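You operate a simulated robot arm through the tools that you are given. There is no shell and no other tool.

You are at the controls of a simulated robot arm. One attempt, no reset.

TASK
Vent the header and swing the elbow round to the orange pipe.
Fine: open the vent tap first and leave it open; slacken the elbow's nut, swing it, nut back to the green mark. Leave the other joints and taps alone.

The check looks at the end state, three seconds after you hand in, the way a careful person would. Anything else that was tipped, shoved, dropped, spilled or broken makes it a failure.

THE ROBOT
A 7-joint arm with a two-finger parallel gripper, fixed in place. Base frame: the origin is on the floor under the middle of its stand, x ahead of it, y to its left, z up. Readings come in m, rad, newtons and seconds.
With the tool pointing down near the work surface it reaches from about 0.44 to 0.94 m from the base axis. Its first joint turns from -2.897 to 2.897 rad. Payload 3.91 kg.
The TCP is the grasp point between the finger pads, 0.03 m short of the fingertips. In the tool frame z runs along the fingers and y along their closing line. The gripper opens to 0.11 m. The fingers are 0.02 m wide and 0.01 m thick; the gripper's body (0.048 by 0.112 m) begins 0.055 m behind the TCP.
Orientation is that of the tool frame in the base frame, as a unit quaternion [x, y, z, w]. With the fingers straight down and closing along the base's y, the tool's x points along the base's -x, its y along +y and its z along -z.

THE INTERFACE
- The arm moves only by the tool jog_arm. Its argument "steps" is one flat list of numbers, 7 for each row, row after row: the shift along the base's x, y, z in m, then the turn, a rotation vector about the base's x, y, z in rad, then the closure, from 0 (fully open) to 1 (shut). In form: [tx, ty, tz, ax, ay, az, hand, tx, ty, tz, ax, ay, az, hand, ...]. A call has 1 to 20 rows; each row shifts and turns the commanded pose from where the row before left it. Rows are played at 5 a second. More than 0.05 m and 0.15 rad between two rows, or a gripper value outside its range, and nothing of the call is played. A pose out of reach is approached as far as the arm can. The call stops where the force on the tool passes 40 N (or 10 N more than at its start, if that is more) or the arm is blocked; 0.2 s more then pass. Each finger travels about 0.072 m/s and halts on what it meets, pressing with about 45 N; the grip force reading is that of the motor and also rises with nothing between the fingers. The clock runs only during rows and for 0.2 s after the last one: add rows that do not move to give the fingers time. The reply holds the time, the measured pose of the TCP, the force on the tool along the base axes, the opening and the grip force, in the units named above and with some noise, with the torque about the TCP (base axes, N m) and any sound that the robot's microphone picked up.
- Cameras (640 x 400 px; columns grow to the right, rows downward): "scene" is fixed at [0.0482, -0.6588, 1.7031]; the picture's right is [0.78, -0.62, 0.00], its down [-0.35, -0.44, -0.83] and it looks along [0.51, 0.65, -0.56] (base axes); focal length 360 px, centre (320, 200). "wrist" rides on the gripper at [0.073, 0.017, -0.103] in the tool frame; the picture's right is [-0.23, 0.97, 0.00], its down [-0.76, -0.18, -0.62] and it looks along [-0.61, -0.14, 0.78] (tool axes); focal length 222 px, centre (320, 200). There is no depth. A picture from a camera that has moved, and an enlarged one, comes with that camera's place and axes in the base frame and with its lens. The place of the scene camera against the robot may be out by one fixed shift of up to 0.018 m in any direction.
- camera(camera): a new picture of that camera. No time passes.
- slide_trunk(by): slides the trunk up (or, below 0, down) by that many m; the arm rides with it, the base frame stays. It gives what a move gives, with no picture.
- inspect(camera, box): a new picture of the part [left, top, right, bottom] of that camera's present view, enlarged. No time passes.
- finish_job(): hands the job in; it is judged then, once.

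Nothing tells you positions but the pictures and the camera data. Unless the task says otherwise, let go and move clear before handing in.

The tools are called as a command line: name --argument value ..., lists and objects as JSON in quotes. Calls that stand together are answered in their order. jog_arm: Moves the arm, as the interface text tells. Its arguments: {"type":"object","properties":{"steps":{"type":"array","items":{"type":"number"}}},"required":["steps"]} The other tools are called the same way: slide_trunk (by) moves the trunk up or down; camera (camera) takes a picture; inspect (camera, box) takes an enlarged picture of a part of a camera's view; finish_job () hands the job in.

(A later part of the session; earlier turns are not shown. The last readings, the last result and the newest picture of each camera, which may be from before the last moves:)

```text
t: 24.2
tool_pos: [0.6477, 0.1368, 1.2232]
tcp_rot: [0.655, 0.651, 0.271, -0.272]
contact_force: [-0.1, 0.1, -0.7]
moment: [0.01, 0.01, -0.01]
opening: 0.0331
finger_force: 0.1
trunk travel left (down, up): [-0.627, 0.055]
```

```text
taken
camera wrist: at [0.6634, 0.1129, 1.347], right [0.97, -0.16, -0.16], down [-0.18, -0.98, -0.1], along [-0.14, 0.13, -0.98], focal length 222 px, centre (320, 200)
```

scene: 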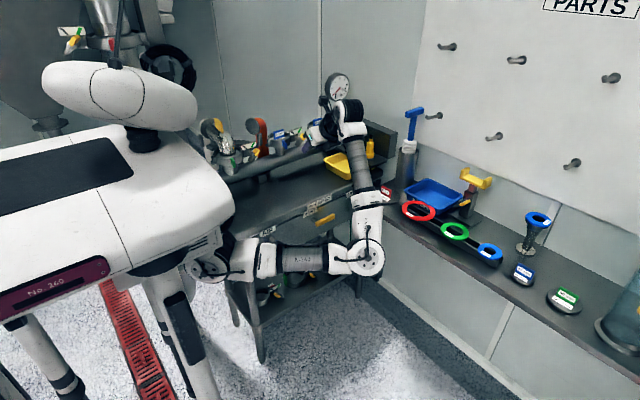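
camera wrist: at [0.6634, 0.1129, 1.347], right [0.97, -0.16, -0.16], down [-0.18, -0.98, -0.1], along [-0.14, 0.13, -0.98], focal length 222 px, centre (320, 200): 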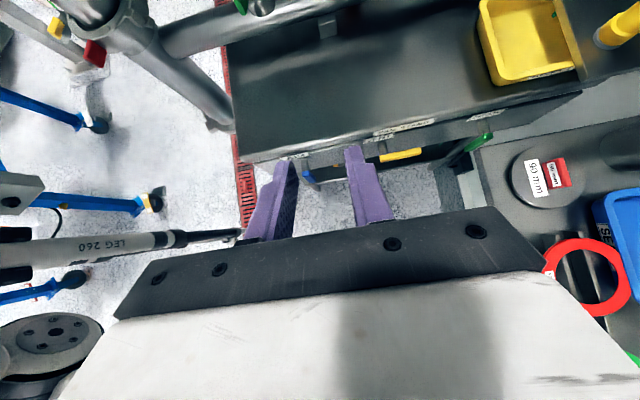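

The forearm is much higher now. I'll advance over the bench in stages, staying above the joints.

jog_arm --steps '[0, 0.036, 0, 0, 0, 0, 0.7, 0, 0.036, 0, 0, 0, 0, 0.7, 0, 0.036, 0, 0, 0, 0, 0.7, 0, 0.036, 0, 0, 0, 0, 0.7, 0, 0.036, 0, 0, 0, 0, 0.7]'

camera --camera "scene"

camera --camera "wrist"

```text
t: 25.4
tool_pos: [0.6489, 0.3184, 1.2215]
tcp_rot: [0.654, 0.651, 0.272, -0.272]
contact_force: [-0.6, -0.5, 0.5]
moment: [-0.03, 0.01, -0.02]
opening: 0.0329
finger_force: 0.2
trunk travel left (down, up): [-0.627, 0.055]
```

```text
taken
```

scene: 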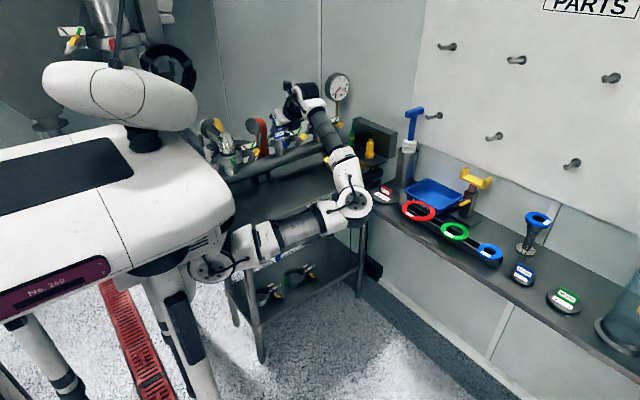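

```text
taken
camera wrist: at [0.6653, 0.2944, 1.3458], right [0.97, -0.16, -0.16], down [-0.18, -0.98, -0.1], along [-0.14, 0.13, -0.98], focal length 222 px, centre (320, 200)
```

wrist: 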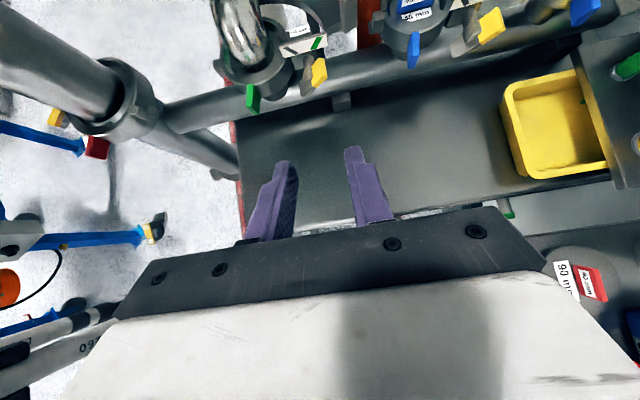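

The arm is well clear of the bench and the nut is in view from above. I'll zoom in to refine its position.

inspect --camera "wrist" --box '[220, 0, 370, 120]'

inspect --camera "scene" --box '[195, 100, 285, 170]'

```text
3.33 times, centred on (295, 60) of wrist
camera zoom: at [0.6653, 0.2944, 1.3458], right [0.97, -0.16, -0.16], down [-0.18, -0.98, -0.1], along [-0.14, 0.13, -0.98], focal length 740 px, centre (403, 667)
```

zoom: 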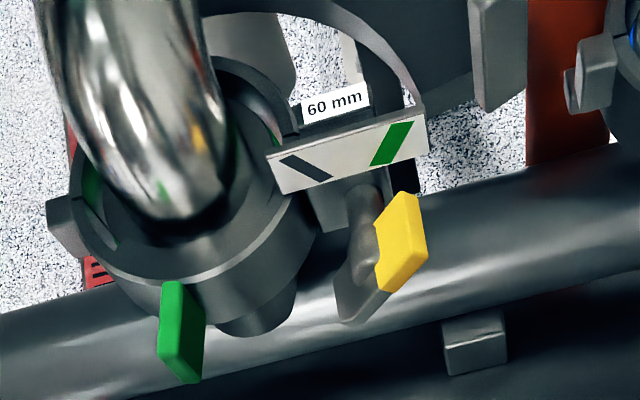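

```text
5.71 times, centred on (240, 135) of scene
camera zoom: at [0.0482, -0.6588, 1.7031], right [0.78, -0.62, 0.0], down [-0.35, -0.44, -0.83], along [0.51, 0.65, -0.56], focal length 2058 px, centre (777, 571)
```

zoom: 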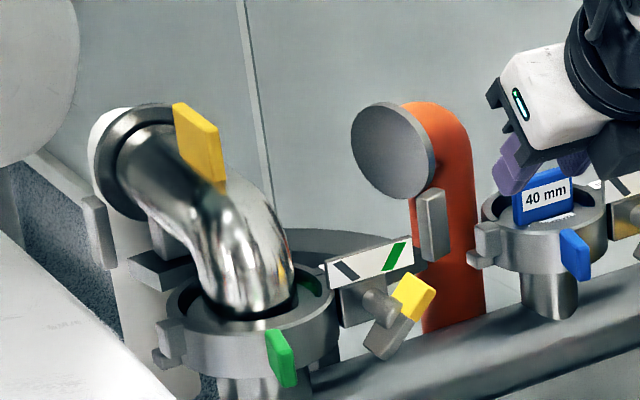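

The tag plate is at y≈0.546, z 1.058–1.08. The wing nut turns about an axis at x≈0.640, z≈1.040, and its bar occupies y≈0.50–0.53. I'll close the fingers and descend to just right (+x) of the yellow end, short of contact.

jog_arm --steps '[0.0145, 0.0272, -0.015, 0, 0, 0, 1, 0.0145, 0.0272, -0.015, 0, 0, 0, 1, 0.0145, 0.0272, -0.0145, 0, 0, 0, 1, 0, 0.026, -0.026, 0, 0, 0, 1, 0, 0.026, -0.026, 0, 0, 0, 1, 0, 0.026, -0.026, 0, 0, 0, 1]'

camera --camera "scene"

camera --camera "wrist"

```text
t: 26.8
tool_pos: [0.6927, 0.4769, 1.0999]
tcp_rot: [0.653, 0.651, 0.272, -0.273]
contact_force: [0.8, -0.6, 0.5]
moment: [0.03, -0.02, -0.02]
opening: 0.0
finger_force: 38.0
trunk travel left (down, up): [-0.627, 0.055]
```

```text
taken
```

scene: 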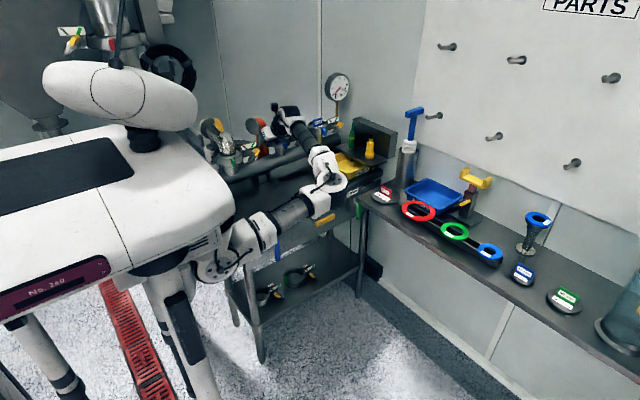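

```text
taken
camera wrist: at [0.7092, 0.4534, 1.2244], right [0.97, -0.16, -0.16], down [-0.18, -0.98, -0.1], along [-0.14, 0.13, -0.98], focal length 222 px, centre (320, 200)
```

wrist: 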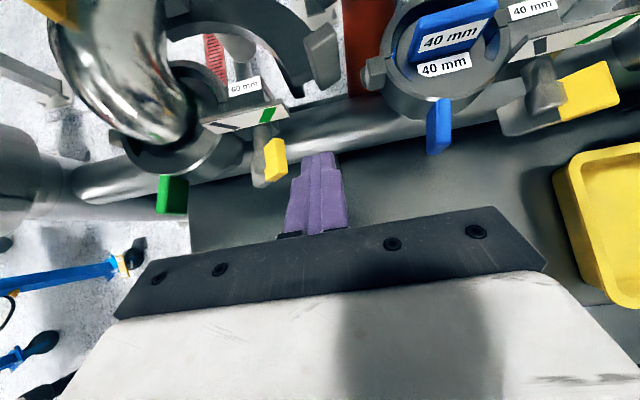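

I'm close now. I'll check clearances in zoom before making contact.

inspect --camera "wrist" --box '[190, 80, 370, 220]'

inspect --camera "scene" --box '[195, 90, 355, 200]'

```text
2.86 times, centred on (280, 150) of wrist
camera zoom: at [0.7092, 0.4534, 1.2244], right [0.97, -0.16, -0.16], down [-0.18, -0.98, -0.1], along [-0.14, 0.13, -0.98], focal length 635 px, centre (434, 343)
```

zoom: 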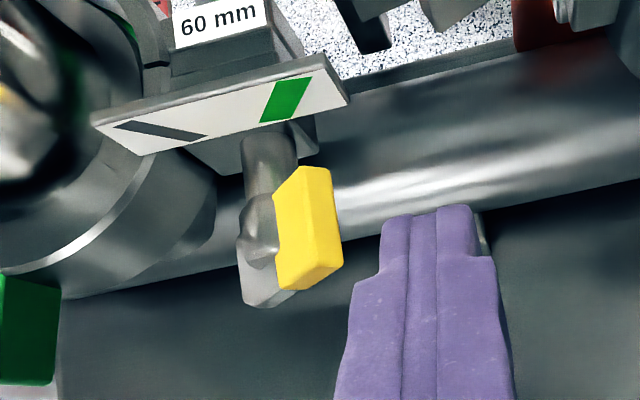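

```text
3.64 times, centred on (275, 145) of scene
camera zoom: at [0.0482, -0.6588, 1.7031], right [0.78, -0.62, 0.0], down [-0.35, -0.44, -0.83], along [0.51, 0.65, -0.56], focal length 1310 px, centre (484, 400)
```

zoom: 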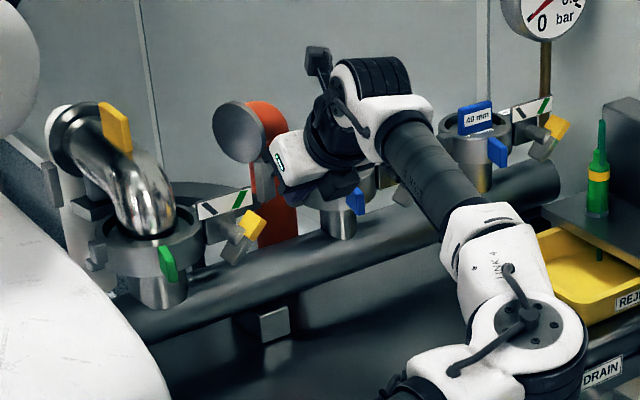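

Clearances look fine. I'll lower the last 3.8 cm along the tool axis, then push −x gently.

jog_arm --steps '[0, 0.0135, -0.0135, 0, 0, 0, 1, 0, 0.0135, -0.0135, 0, 0, 0, 1, -0.008, 0, 0, 0, 0, 0, 1, -0.008, 0, 0, 0, 0, 0, 1, -0.005, 0, 0, 0, 0, 0, 1, -0.005, 0, 0, 0, 0, 0, 1]'

inspect --camera "wrist" --box '[190, 80, 370, 220]'

inspect --camera "scene" --box '[200, 110, 290, 175]'

```text
t: 28.2
tool_pos: [0.6697, 0.5, 1.0738]
tcp_rot: [0.655, 0.65, 0.274, -0.27]
contact_force: [12.8, -4.6, 8.7]
moment: [0.05, -0.17, -0.16]
opening: 0.0
finger_force: 37.2
trunk travel left (down, up): [-0.627, 0.055]
```

```text
2.86 times, centred on (280, 150) of wrist
camera zoom: at [0.686, 0.4767, 1.1981], right [0.97, -0.17, -0.16], down [-0.19, -0.98, -0.11], along [-0.14, 0.13, -0.98], focal length 635 px, centre (434, 343)
```

zoom: 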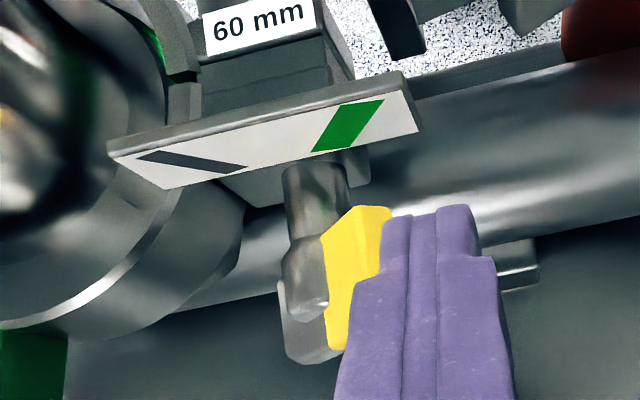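

```text
6.15 times, centred on (245, 142) of scene
camera zoom: at [0.0482, -0.6588, 1.7031], right [0.78, -0.62, 0.0], down [-0.35, -0.44, -0.83], along [0.51, 0.65, -0.56], focal length 2216 px, centre (782, 554)
```

zoom: 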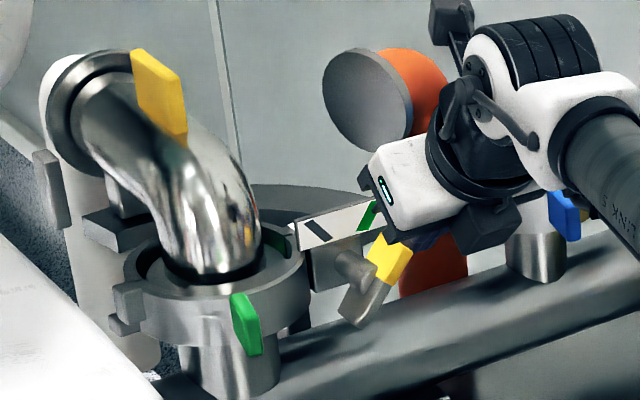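

The contact is on the tip corner, and a pure sideways push jams by friction (13 N with no turn). I'll back off slightly, drop a little, and push along the arc (left and up) so the force turns the nut.

jog_arm --steps '[0.009, 0, 0, 0, 0, 0, 1, 0, 0, -0.007, 0, 0, 0, 1, -0.006, 0, 0, 0, 0, 0, 1, -0.005, 0, 0.004, 0, 0, 0, 1, -0.005, 0, 0.005, 0, 0, 0, 1, -0.005, 0, 0.004, 0, 0, 0, 1]'

inspect --camera "wrist" --box '[190, 80, 370, 220]'

inspect --camera "scene" --box '[200, 110, 290, 175]'

```text
t: 29.6
tool_pos: [0.6542, 0.5038, 1.0786]
tcp_rot: [0.654, 0.651, 0.272, -0.273]
contact_force: [0.6, 0.0, -0.5]
moment: [-0.02, -0.03, 0.01]
opening: 0.0
finger_force: 37.3
trunk travel left (down, up): [-0.627, 0.055]
```

```text
2.86 times, centred on (280, 150) of wrist
camera zoom: at [0.6699, 0.4798, 1.2031], right [0.97, -0.16, -0.16], down [-0.18, -0.98, -0.1], along [-0.14, 0.13, -0.98], focal length 635 px, centre (434, 343)
```

zoom: 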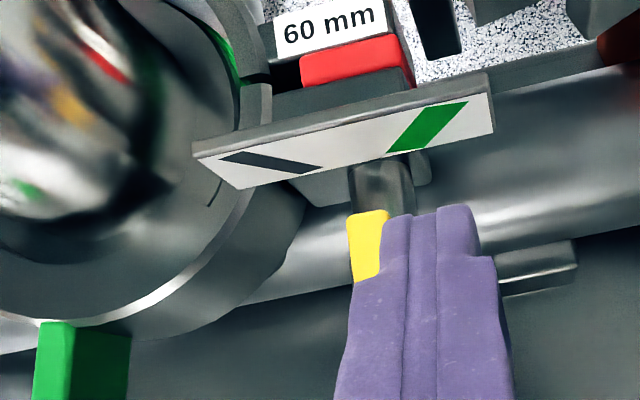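

```text
6.15 times, centred on (245, 142) of scene
camera zoom: at [0.0482, -0.6588, 1.7031], right [0.78, -0.62, 0.0], down [-0.35, -0.44, -0.83], along [0.51, 0.65, -0.56], focal length 2216 px, centre (782, 554)
```

zoom: 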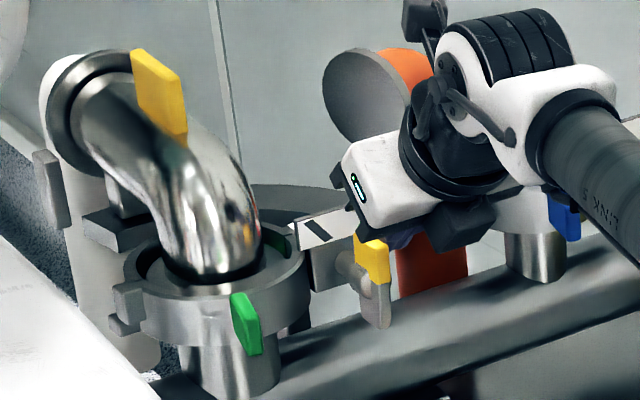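

The nut has turned about 45° and is moving easily, and a red slack indicator is showing by the clamp gap. I'll keep going toward the black mark.

jog_arm --steps '[-0.005, 0, 0.0005, 0, 0, 0, 1, -0.005, 0, -0.0005, 0, 0, 0, 1, -0.005, 0, -0.001, 0, 0, 0, 1, -0.003, 0, -0.001, 0, 0, 0, 1]'

inspect --camera "wrist" --box '[190, 80, 370, 220]'

inspect --camera "scene" --box '[200, 110, 290, 175]'

```text
t: 30.6
tool_pos: [0.6391, 0.5016, 1.0768]
tcp_rot: [0.655, 0.649, 0.274, -0.273]
contact_force: [9.0, -3.3, 8.3]
moment: [0.03, -0.18, -0.08]
opening: 0.0003
finger_force: 37.8
trunk travel left (down, up): [-0.627, 0.055]
```

```text
2.86 times, centred on (280, 150) of wrist
camera zoom: at [0.654, 0.4773, 1.2014], right [0.97, -0.17, -0.16], down [-0.18, -0.98, -0.11], along [-0.14, 0.13, -0.98], focal length 635 px, centre (434, 343)
```

zoom: 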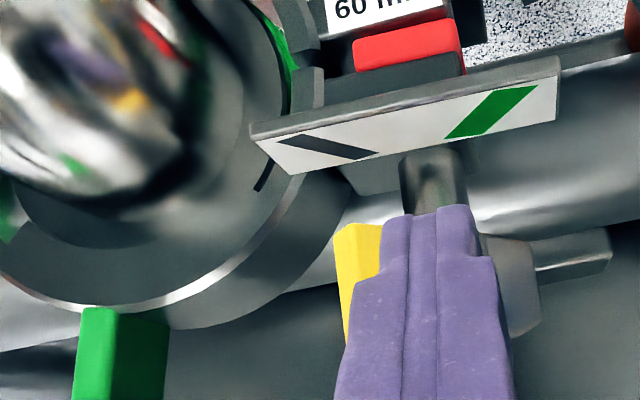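

```text
6.15 times, centred on (245, 142) of scene
camera zoom: at [0.0482, -0.6588, 1.7031], right [0.78, -0.62, 0.0], down [-0.35, -0.44, -0.83], along [0.51, 0.65, -0.56], focal length 2216 px, centre (782, 554)
```

zoom: 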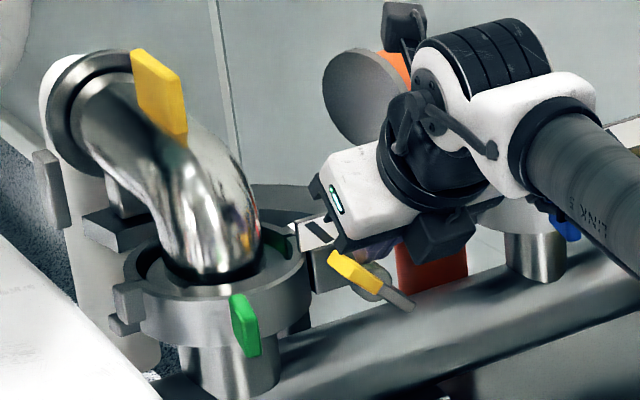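

The yellow end is now at about −45°, on the black mark, so the nut is slack. I'll back the finger off, retreat, and rise to look at the elbow and its yellow handle from above.

jog_arm --steps '[0.006, 0, 0, 0, 0, 0, 1, 0.006, 0, 0.003, 0, 0, 0, 1, 0, -0.02, 0.02, 0, 0, 0, 1, 0, -0.03, 0.03, 0, 0, 0, 1, 0, -0.03, 0.03, 0, 0, 0, 1, -0.033, 0.01, 0.026, 0, 0, 0, 1, -0.033, 0.01, 0.026, 0, 0, 0, 1, -0.033, 0.01, 0.026, 0, 0, 0, 1]'

camera --camera "wrist"

camera --camera "scene"

```text
t: 32.4
tool_pos: [0.5473, 0.4535, 1.2371]
tcp_rot: [0.654, 0.652, 0.272, -0.272]
contact_force: [0.6, 0.2, 0.3]
moment: [0.0, -0.01, -0.04]
opening: 0.0001
finger_force: 37.3
trunk travel left (down, up): [-0.627, 0.055]
```

```text
taken
camera wrist: at [0.5639, 0.4297, 1.3623], right [0.97, -0.16, -0.16], down [-0.18, -0.98, -0.1], along [-0.14, 0.13, -0.98], focal length 222 px, centre (320, 200)
```

wrist: 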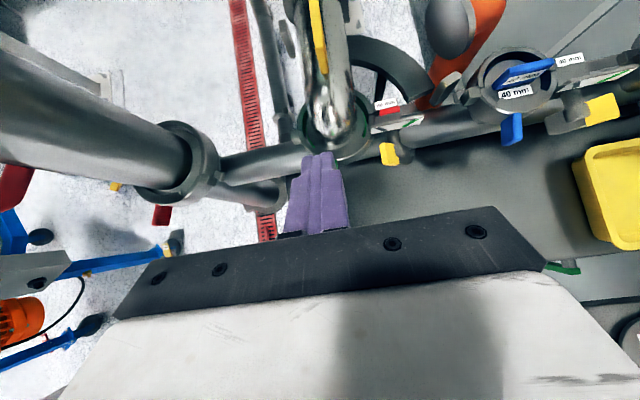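

```text
taken
```

scene: 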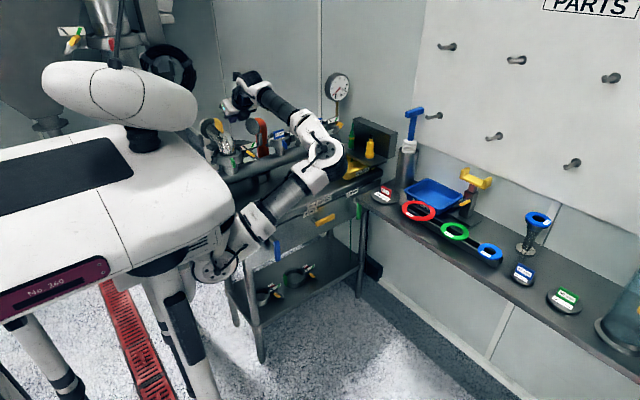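

inspect --camera "wrist" --box '[240, 0, 500, 165]'

inspect --camera "scene" --box '[195, 90, 305, 180]'

```text
2.42 times, centred on (370, 82) of wrist
camera zoom: at [0.5639, 0.4297, 1.3623], right [0.97, -0.16, -0.16], down [-0.18, -0.98, -0.1], along [-0.14, 0.13, -0.98], focal length 538 px, centre (199, 485)
```

zoom: 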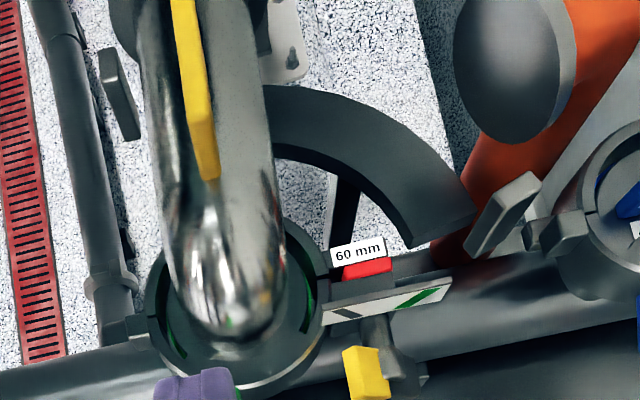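

```text
4.44 times, centred on (250, 135) of scene
camera zoom: at [0.0482, -0.6588, 1.7031], right [0.78, -0.62, 0.0], down [-0.35, -0.44, -0.83], along [0.51, 0.65, -0.56], focal length 1601 px, centre (631, 489)
```

zoom: 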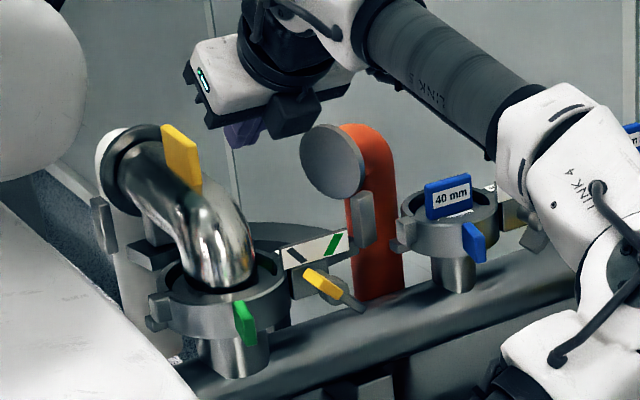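

From above, the yellow fin on the elbow is thin across x and runs along the elbow. A guide arc leads from the elbow's current parking spot to the orange pipe, with a stop plate at each end. I'll move up and forward slightly, opening the fingers, to see the whole fin.

jog_arm --steps '[0.003, 0.025, 0.012, 0, 0, 0, 0.6, 0.003, 0.025, 0.012, 0, 0, 0, 0.6, 0.003, 0.025, 0.012, 0, 0, 0, 0.6]'

camera --camera "wrist"

inspect --camera "scene" --box '[195, 80, 305, 170]'

```text
t: 33.2
tool_pos: [0.5555, 0.5284, 1.272]
tcp_rot: [0.654, 0.651, 0.273, -0.273]
contact_force: [-0.3, 0.1, -0.1]
moment: [-0.02, -0.04, 0.01]
opening: 0.0442
finger_force: 0.0
trunk travel left (down, up): [-0.627, 0.055]
```

```text
taken
camera wrist: at [0.5721, 0.5048, 1.397], right [0.97, -0.16, -0.16], down [-0.18, -0.98, -0.1], along [-0.14, 0.13, -0.98], focal length 222 px, centre (320, 200)
```

wrist: 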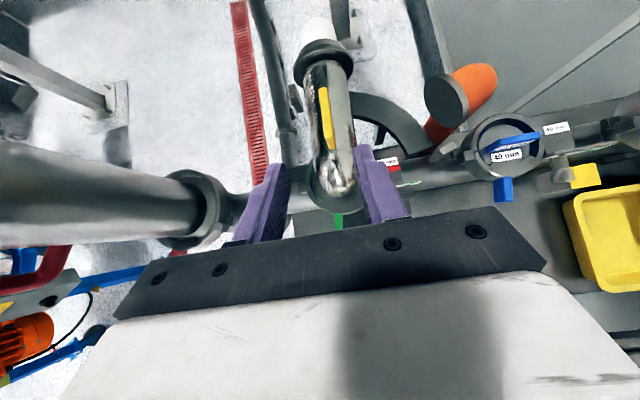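

```text
4.44 times, centred on (250, 125) of scene
camera zoom: at [0.0482, -0.6588, 1.7031], right [0.78, -0.62, 0.0], down [-0.35, -0.44, -0.83], along [0.51, 0.65, -0.56], focal length 1601 px, centre (631, 533)
```

zoom: 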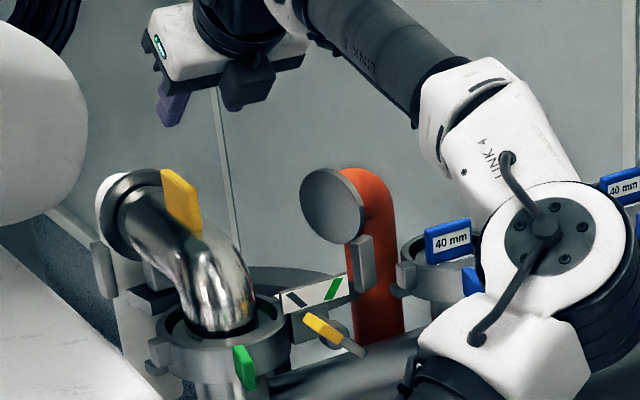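

inspect --camera "wrist" --box '[270, 10, 510, 200]'

inspect --camera "wrist" --box '[280, 20, 380, 120]'

```text
2.11 times, centred on (390, 105) of wrist
camera zoom: at [0.5721, 0.5048, 1.397], right [0.97, -0.16, -0.16], down [-0.18, -0.98, -0.1], along [-0.14, 0.13, -0.98], focal length 468 px, centre (173, 400)
```

zoom: 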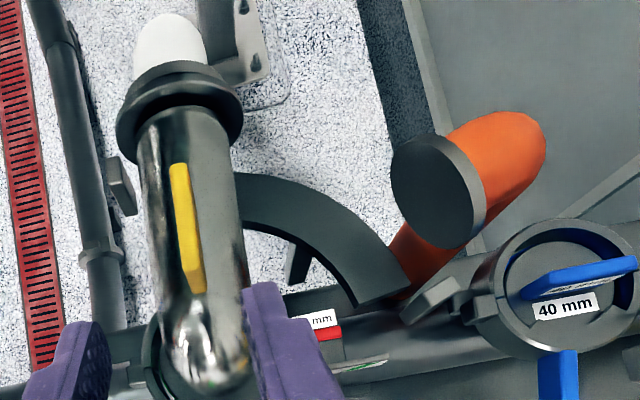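

```text
4.00 times, centred on (330, 70) of wrist
camera zoom: at [0.5721, 0.5048, 1.397], right [0.97, -0.16, -0.16], down [-0.18, -0.98, -0.1], along [-0.14, 0.13, -0.98], focal length 888 px, centre (280, 720)
```

zoom: 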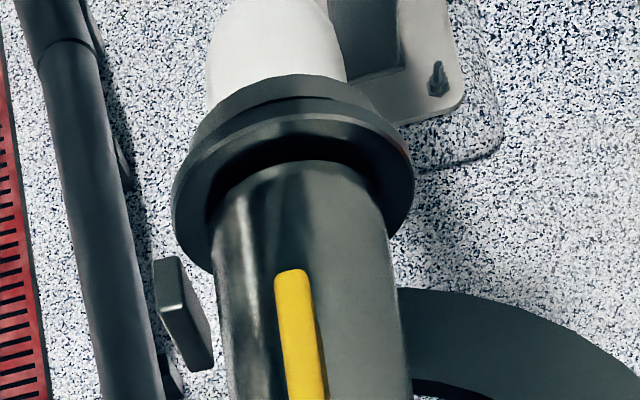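

I can now see the geometry. The fin spans y≈0.60–0.665 at x≈0.56, with its top at z≈1.16. The elbow's mouth now meets the white pipe (heading ≈86°), and the orange mouth is at heading ≈24° about the riser axis (0.558, 0.575). I'll approach to just above the fin, with the fingers straddling it.

jog_arm --steps '[0.0015, 0.02, -0.022, 0, 0, 0, 0.6, 0.0015, 0.02, -0.022, 0, 0, 0, 0.6, 0.001, 0.015, -0.016, 0, 0, 0, 0.6]'

camera --camera "wrist"

inspect --camera "scene" --box '[195, 80, 305, 170]'

inspect --camera "wrist" --box '[240, 60, 400, 220]'

```text
t: 34.0
tool_pos: [0.5609, 0.583, 1.2137]
tcp_rot: [0.654, 0.65, 0.272, -0.274]
contact_force: [0.1, 0.3, -0.7]
moment: [0.01, 0.01, -0.02]
opening: 0.044
finger_force: 0.0
trunk travel left (down, up): [-0.627, 0.055]
```

```text
taken
camera wrist: at [0.5768, 0.5588, 1.3375], right [0.97, -0.16, -0.16], down [-0.18, -0.98, -0.1], along [-0.14, 0.13, -0.98], focal length 222 px, centre (320, 200)
```

wrist: 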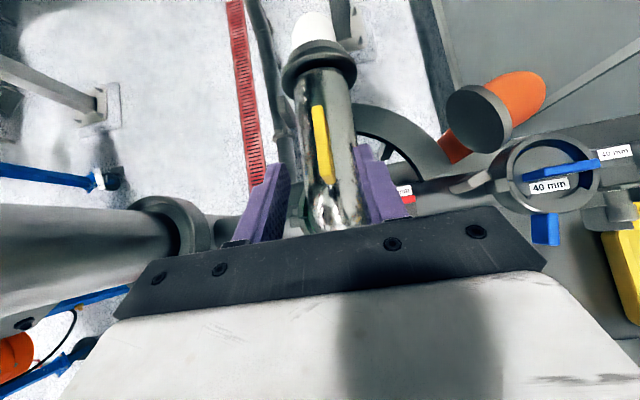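

```text
4.44 times, centred on (250, 125) of scene
camera zoom: at [0.0482, -0.6588, 1.7031], right [0.78, -0.62, 0.0], down [-0.35, -0.44, -0.83], along [0.51, 0.65, -0.56], focal length 1601 px, centre (631, 533)
```

zoom: 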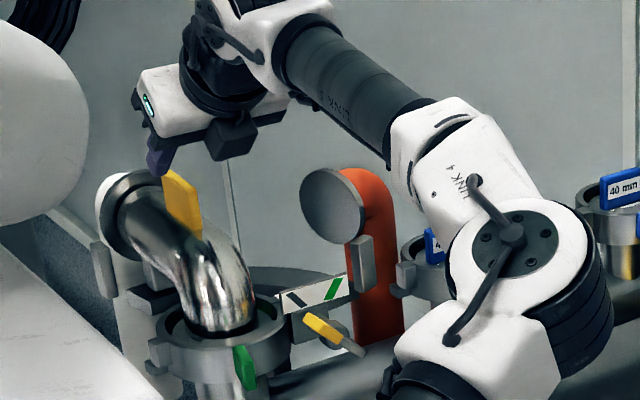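

```text
2.50 times, centred on (320, 140) of wrist
camera zoom: at [0.5768, 0.5588, 1.3375], right [0.97, -0.16, -0.16], down [-0.18, -0.98, -0.1], along [-0.14, 0.13, -0.98], focal length 555 px, centre (320, 350)
```

zoom: 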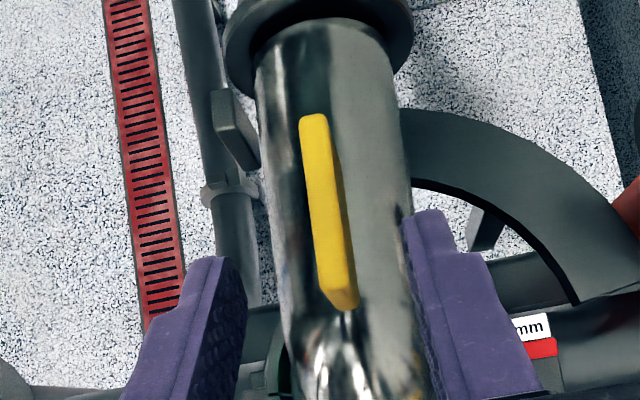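

The fin's top is at z≈1.17, spanning y 0.60–0.656, and it is centred between the fingers. I'll lower onto it and check before closing.

jog_arm --steps '[0.0003, 0.018, -0.0223, 0, 0, 0, 0.6, 0.0003, 0.018, -0.0223, 0, 0, 0, 0.6]'

inspect --camera "wrist" --box '[240, 60, 400, 220]'

inspect --camera "scene" --box '[195, 80, 305, 170]'

```text
t: 34.6
tool_pos: [0.562, 0.6218, 1.1678]
tcp_rot: [0.654, 0.651, 0.272, -0.272]
contact_force: [0.0, 0.8, 0.5]
moment: [0.02, 0.02, 0.0]
opening: 0.0438
finger_force: 0.1
trunk travel left (down, up): [-0.627, 0.055]
```

```text
2.50 times, centred on (320, 140) of wrist
camera zoom: at [0.5779, 0.5959, 1.2925], right [0.97, -0.16, -0.16], down [-0.18, -0.98, -0.1], along [-0.14, 0.13, -0.98], focal length 555 px, centre (320, 350)
```

zoom: 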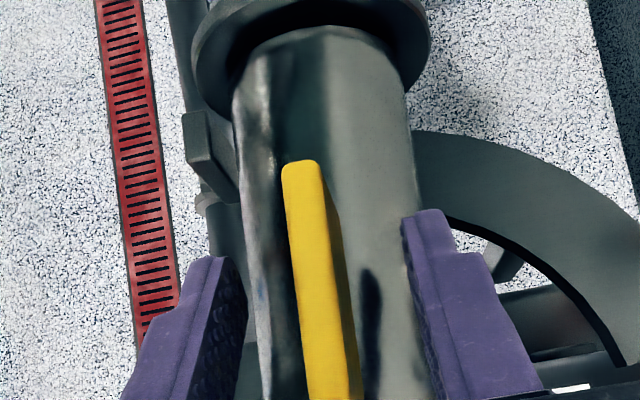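

```text
4.44 times, centred on (250, 125) of scene
camera zoom: at [0.0482, -0.6588, 1.7031], right [0.78, -0.62, 0.0], down [-0.35, -0.44, -0.83], along [0.51, 0.65, -0.56], focal length 1601 px, centre (631, 533)
```

zoom: 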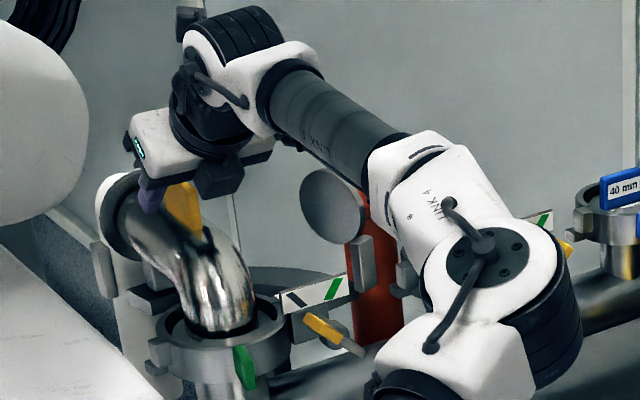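

The fin sits between the fingers. I'll close lightly, nearly touching the fin, then test the first small part of the swing about the riser axis.

jog_arm --steps '[0, 0, 0, 0, 0, 0, 0.75, 0, 0, 0, 0, 0, 0, 0.88, 0, 0, 0, 0, 0, 0, 0.88]'

inspect --camera "wrist" --box '[240, 60, 400, 220]'

```text
t: 35.4
tool_pos: [0.5621, 0.6205, 1.1679]
tcp_rot: [0.654, 0.652, 0.271, -0.273]
contact_force: [0.0, -0.4, 0.4]
moment: [0.03, -0.02, 0.02]
opening: 0.0133
finger_force: 0.1
trunk travel left (down, up): [-0.627, 0.055]
```

```text
2.50 times, centred on (320, 140) of wrist
camera zoom: at [0.5779, 0.5955, 1.2927], right [0.97, -0.16, -0.16], down [-0.18, -0.98, -0.1], along [-0.14, 0.13, -0.98], focal length 555 px, centre (320, 350)
```

zoom: 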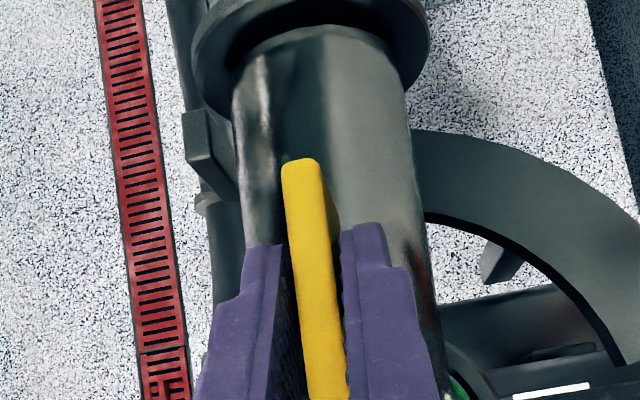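

The fin is held loosely with no force on it. I'll start the swing with the first 17°.

jog_arm --steps '[0.00465, -0.0006, 0, 0, 0, -0.1, 0.88, 0.00458, -0.0011, 0, 0, 0, -0.1, 0.88, 0.00445, -0.00155, 0, 0, 0, -0.1, 0.88]'

camera --camera "wrist"

inspect --camera "scene" --box '[195, 80, 305, 170]'

```text
t: 36.2
tool_pos: [0.5749, 0.6148, 1.1694]
tcp_rot: [0.745, 0.546, 0.309, -0.228]
contact_force: [-5.0, -7.7, 0.3]
moment: [0.07, 0.25, 0.82]
opening: 0.0127
finger_force: 19.7
trunk travel left (down, up): [-0.627, 0.055]
```

```text
taken
camera wrist: at [0.5843, 0.5872, 1.2936], right [0.88, -0.44, -0.16], down [-0.46, -0.88, -0.1], along [-0.1, 0.16, -0.98], focal length 222 px, centre (320, 200)
```

wrist: 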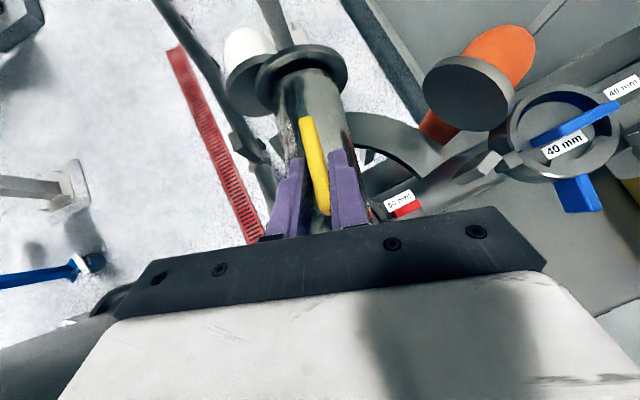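

```text
4.44 times, centred on (250, 125) of scene
camera zoom: at [0.0482, -0.6588, 1.7031], right [0.78, -0.62, 0.0], down [-0.35, -0.44, -0.83], along [0.51, 0.65, -0.56], focal length 1601 px, centre (631, 533)
```

zoom: 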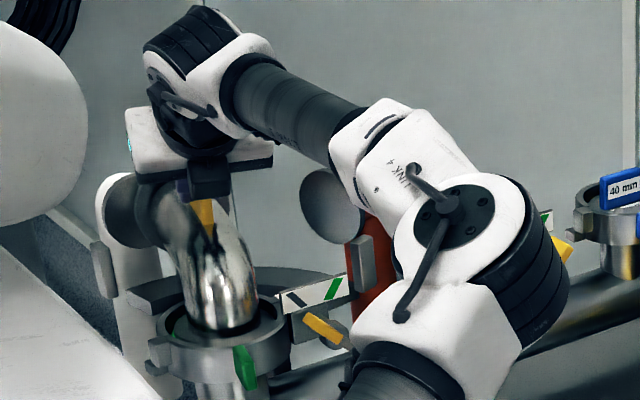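

The elbow is swinging free of the white pipe with small forces. Continuing.

jog_arm --steps '[0.00424, -0.00197, 0, 0, 0, -0.1, 0.88, 0.00405, -0.00241, 0, 0, 0, -0.1, 0.88, 0.0038, -0.0028, 0, 0, 0, -0.1, 0.88]'

camera --camera "wrist"

inspect --camera "scene" --box '[195, 80, 305, 170]'

```text
t: 37.0
tool_pos: [0.588, 0.6084, 1.1681]
tcp_rot: [0.818, 0.428, 0.341, -0.181]
contact_force: [-0.6, 4.5, -0.6]
moment: [0.25, 0.15, 0.17]
opening: 0.0137
finger_force: 5.8
trunk travel left (down, up): [-0.627, 0.055]
```

```text
taken
camera wrist: at [0.5894, 0.5786, 1.2934], right [0.71, -0.69, -0.16], down [-0.7, -0.7, -0.1], along [-0.05, 0.19, -0.98], focal length 222 px, centre (320, 200)
```

wrist: 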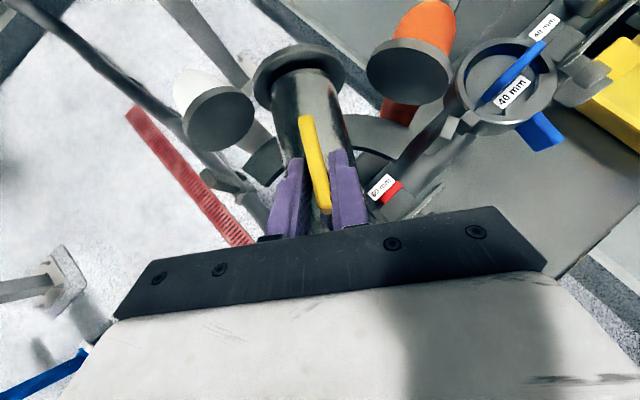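

```text
4.44 times, centred on (250, 125) of scene
camera zoom: at [0.0482, -0.6588, 1.7031], right [0.78, -0.62, 0.0], down [-0.35, -0.44, -0.83], along [0.51, 0.65, -0.56], focal length 1601 px, centre (631, 533)
```

zoom: 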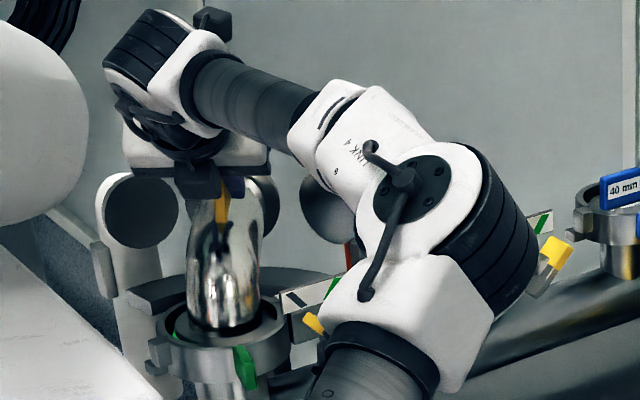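

The elbow is about halfway, pointing between the two mouths. Continuing toward the orange pipe.

jog_arm --steps '[0.00346, -0.00314, 0, 0, 0, -0.1, 0.88, 0.00314, -0.00346, 0, 0, 0, -0.1, 0.88, 0.00282, -0.00383, 0, 0, 0, -0.1, 0.88]'

camera --camera "wrist"

camera --camera "scene"

inspect --camera "wrist" --box '[220, 20, 460, 220]'

```text
t: 37.8
tool_pos: [0.5934, 0.6018, 1.1704]
tcp_rot: [0.871, 0.304, 0.364, -0.13]
contact_force: [-13.7, 12.1, 5.6]
moment: [0.14, 1.11, 2.18]
opening: 0.0207
finger_force: 45.1
trunk travel left (down, up): [-0.627, 0.055]
```

```text
taken
camera wrist: at [0.586, 0.5721, 1.2945], right [0.48, -0.86, -0.17], down [-0.88, -0.47, -0.1], along [0.01, 0.2, -0.98], focal length 222 px, centre (320, 200)
```

wrist: 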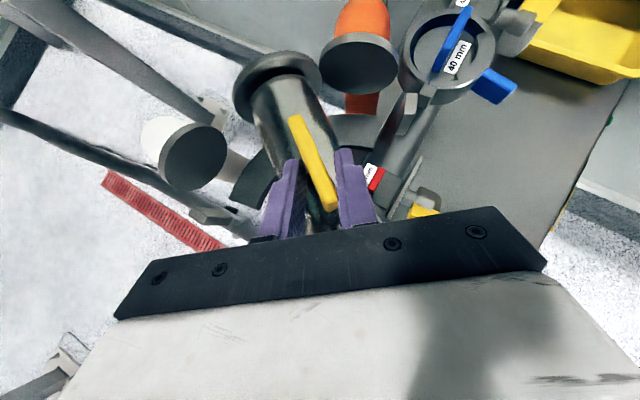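

```text
taken
```

scene: 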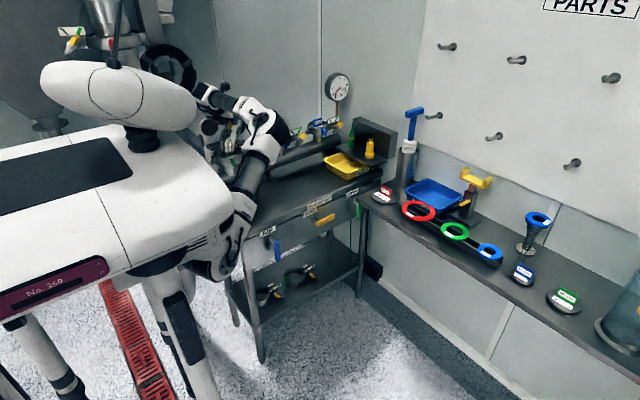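

```text
2.00 times, centred on (340, 120) of wrist
camera zoom: at [0.586, 0.5721, 1.2945], right [0.48, -0.86, -0.17], down [-0.88, -0.47, -0.1], along [0.01, 0.2, -0.98], focal length 444 px, centre (280, 360)
```

zoom: 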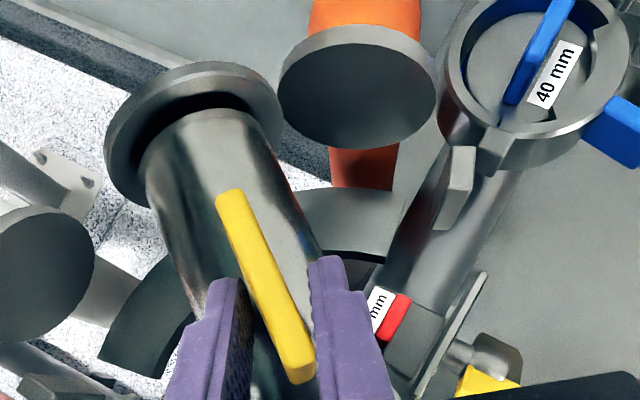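

Resistance has risen (about 2 Nm) and the elbow has stopped near heading 49°, with its flange edge right beside the orange mouth's edge. I'll look closely before pushing any further.

inspect --camera "wrist" --box '[300, 25, 400, 105]'

inspect --camera "scene" --box '[185, 80, 295, 170]'

inspect --camera "wrist" --box '[190, 40, 350, 200]'

```text
5.00 times, centred on (350, 65) of wrist
camera zoom: at [0.586, 0.5721, 1.2945], right [0.48, -0.86, -0.17], down [-0.88, -0.47, -0.1], along [0.01, 0.2, -0.98], focal length 1111 px, centre (170, 875)
```

zoom: 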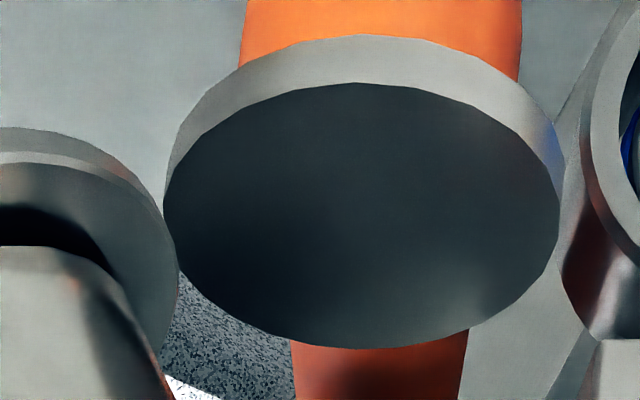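

```text
4.44 times, centred on (240, 125) of scene
camera zoom: at [0.0482, -0.6588, 1.7031], right [0.78, -0.62, 0.0], down [-0.35, -0.44, -0.83], along [0.51, 0.65, -0.56], focal length 1601 px, centre (676, 533)
```

zoom: 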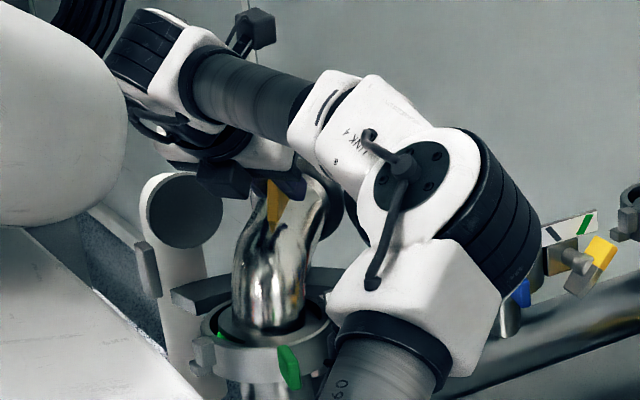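

```text
2.50 times, centred on (270, 120) of wrist
camera zoom: at [0.586, 0.5721, 1.2945], right [0.48, -0.86, -0.17], down [-0.88, -0.47, -0.1], along [0.01, 0.2, -0.98], focal length 555 px, centre (445, 400)
```

zoom: 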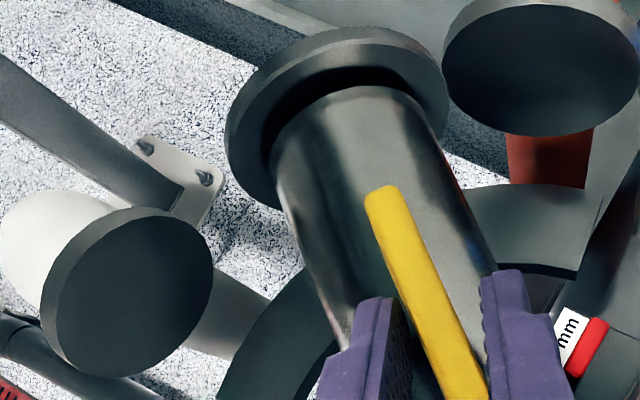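

Contact appears to be the flange rim meeting the orange mouth's rim. I'll release the fin, back away, and look at the geometry before deciding.

jog_arm --steps '[0, 0, 0, 0, 0, 0, 0.7, 0, 0, 0, 0, 0, 0, 0.6, -0.011, -0.009, 0.0145, 0, 0, 0, 0.6, -0.0184, -0.0147, 0.0236, 0, 0, 0, 0.6, -0.0184, -0.0147, 0.0236, 0, 0, 0, 0.6]'

camera --camera "wrist"

inspect --camera "scene" --box '[185, 80, 295, 170]'

```text
t: 39.0
tool_pos: [0.5498, 0.5605, 1.2313]
tcp_rot: [0.873, 0.301, 0.363, -0.126]
contact_force: [-0.4, 0.4, -0.3]
moment: [0.02, 0.02, -0.02]
opening: 0.0438
finger_force: 0.1
trunk travel left (down, up): [-0.627, 0.055]
```

```text
taken
camera wrist: at [0.543, 0.5316, 1.3547], right [0.48, -0.86, -0.16], down [-0.88, -0.46, -0.1], along [0.01, 0.19, -0.98], focal length 222 px, centre (320, 200)
```

wrist: 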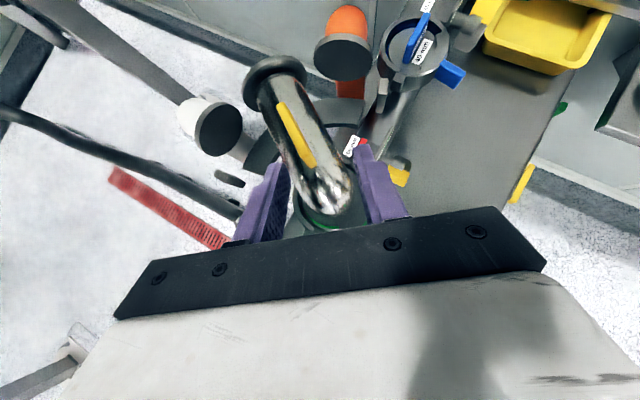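

```text
4.44 times, centred on (240, 125) of scene
camera zoom: at [0.0482, -0.6588, 1.7031], right [0.78, -0.62, 0.0], down [-0.35, -0.44, -0.83], along [0.51, 0.65, -0.56], focal length 1601 px, centre (676, 533)
```

zoom: 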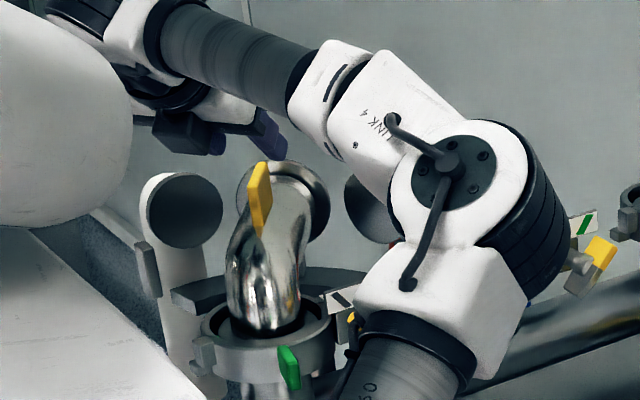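

inspect --camera "wrist" --box '[230, 0, 450, 190]'

inspect --camera "wrist" --box '[240, 0, 400, 120]'

```text
2.11 times, centred on (340, 95) of wrist
camera zoom: at [0.543, 0.5316, 1.3547], right [0.48, -0.86, -0.16], down [-0.88, -0.46, -0.1], along [0.01, 0.19, -0.98], focal length 468 px, centre (278, 421)
```

zoom: 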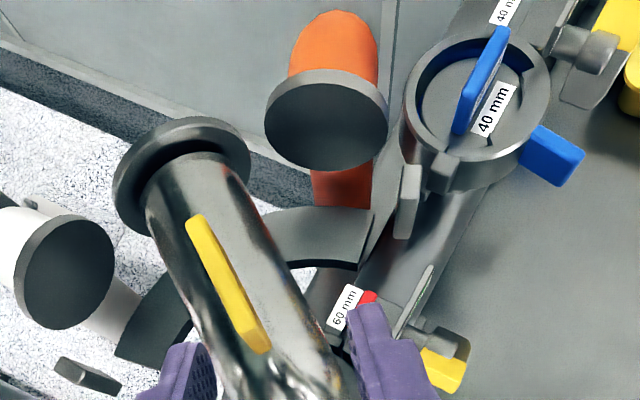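

```text
3.33 times, centred on (320, 60) of wrist
camera zoom: at [0.543, 0.5316, 1.3547], right [0.48, -0.86, -0.16], down [-0.88, -0.46, -0.1], along [0.01, 0.19, -0.98], focal length 740 px, centre (320, 667)
```

zoom: 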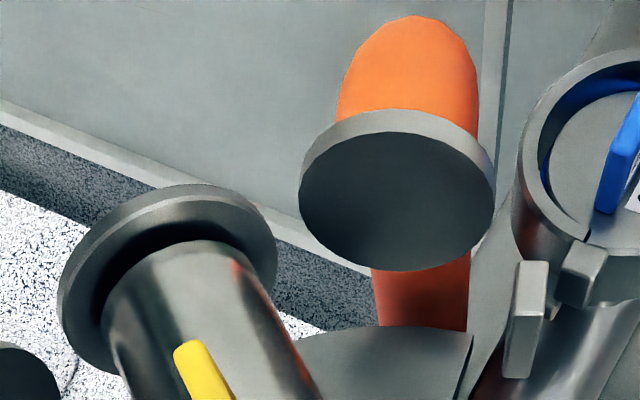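

The elbow moved back to about 56° on release, so there is now a gap to the orange mouth. I also want to be sure the arm's own links aren't touching the nut or the stand.

camera --camera "scene"

inspect --camera "scene" --box '[215, 130, 275, 180]'

inspect --camera "wrist" --box '[330, 100, 450, 220]'

```text
taken
```

scene: 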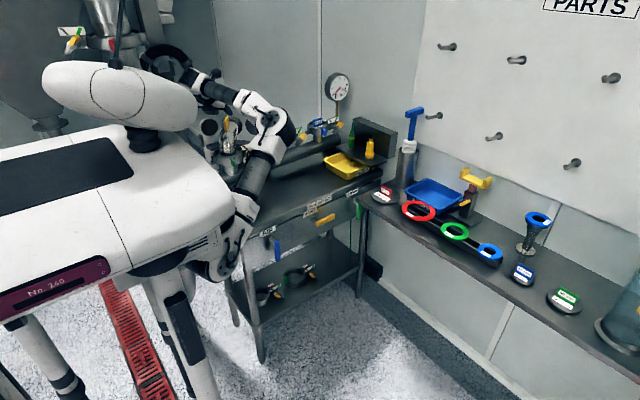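

```text
8.00 times, centred on (245, 155) of scene
camera zoom: at [0.0482, -0.6588, 1.7031], right [0.78, -0.62, 0.0], down [-0.35, -0.44, -0.83], along [0.51, 0.65, -0.56], focal length 2881 px, centre (920, 560)
```

zoom: 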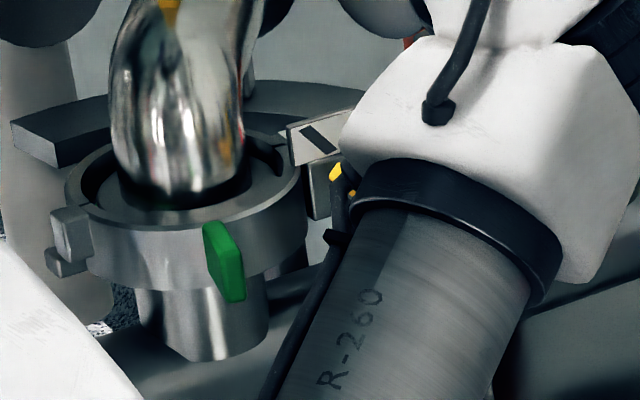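

```text
3.33 times, centred on (390, 160) of wrist
camera zoom: at [0.543, 0.5316, 1.3547], right [0.48, -0.86, -0.16], down [-0.88, -0.46, -0.1], along [0.01, 0.19, -0.98], focal length 740 px, centre (87, 333)
```

zoom: 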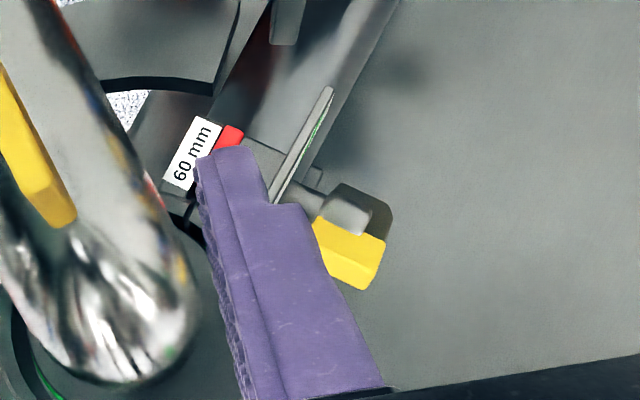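

inspect --camera "wrist" --box '[240, 45, 320, 115]'

inspect --camera "scene" --box '[195, 100, 265, 150]'

```text
5.71 times, centred on (280, 80) of wrist
camera zoom: at [0.543, 0.5316, 1.3547], right [0.48, -0.86, -0.16], down [-0.88, -0.46, -0.1], along [0.01, 0.19, -0.98], focal length 1269 px, centre (549, 886)
```

zoom: 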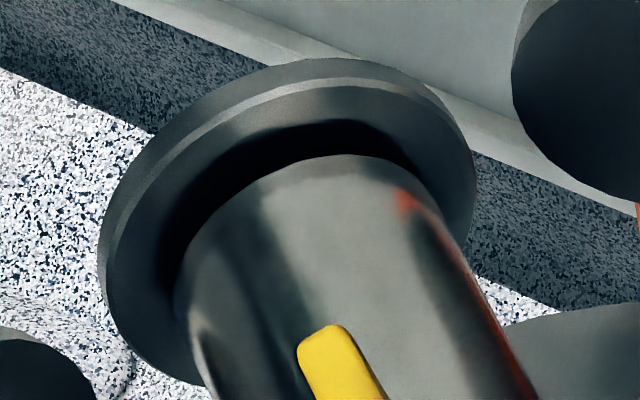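

```text
8.00 times, centred on (230, 125) of scene
camera zoom: at [0.0482, -0.6588, 1.7031], right [0.78, -0.62, 0.0], down [-0.35, -0.44, -0.83], along [0.51, 0.65, -0.56], focal length 2881 px, centre (1040, 800)
```

zoom: 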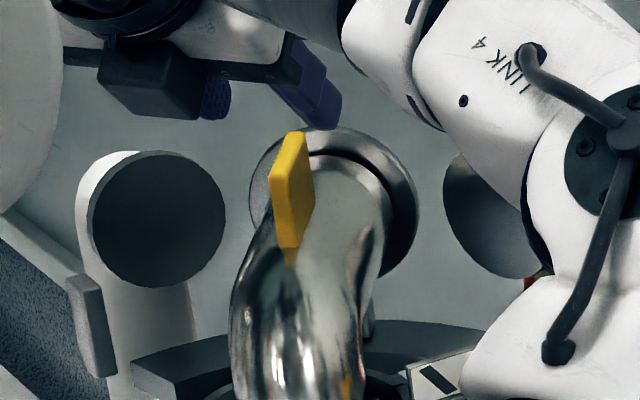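

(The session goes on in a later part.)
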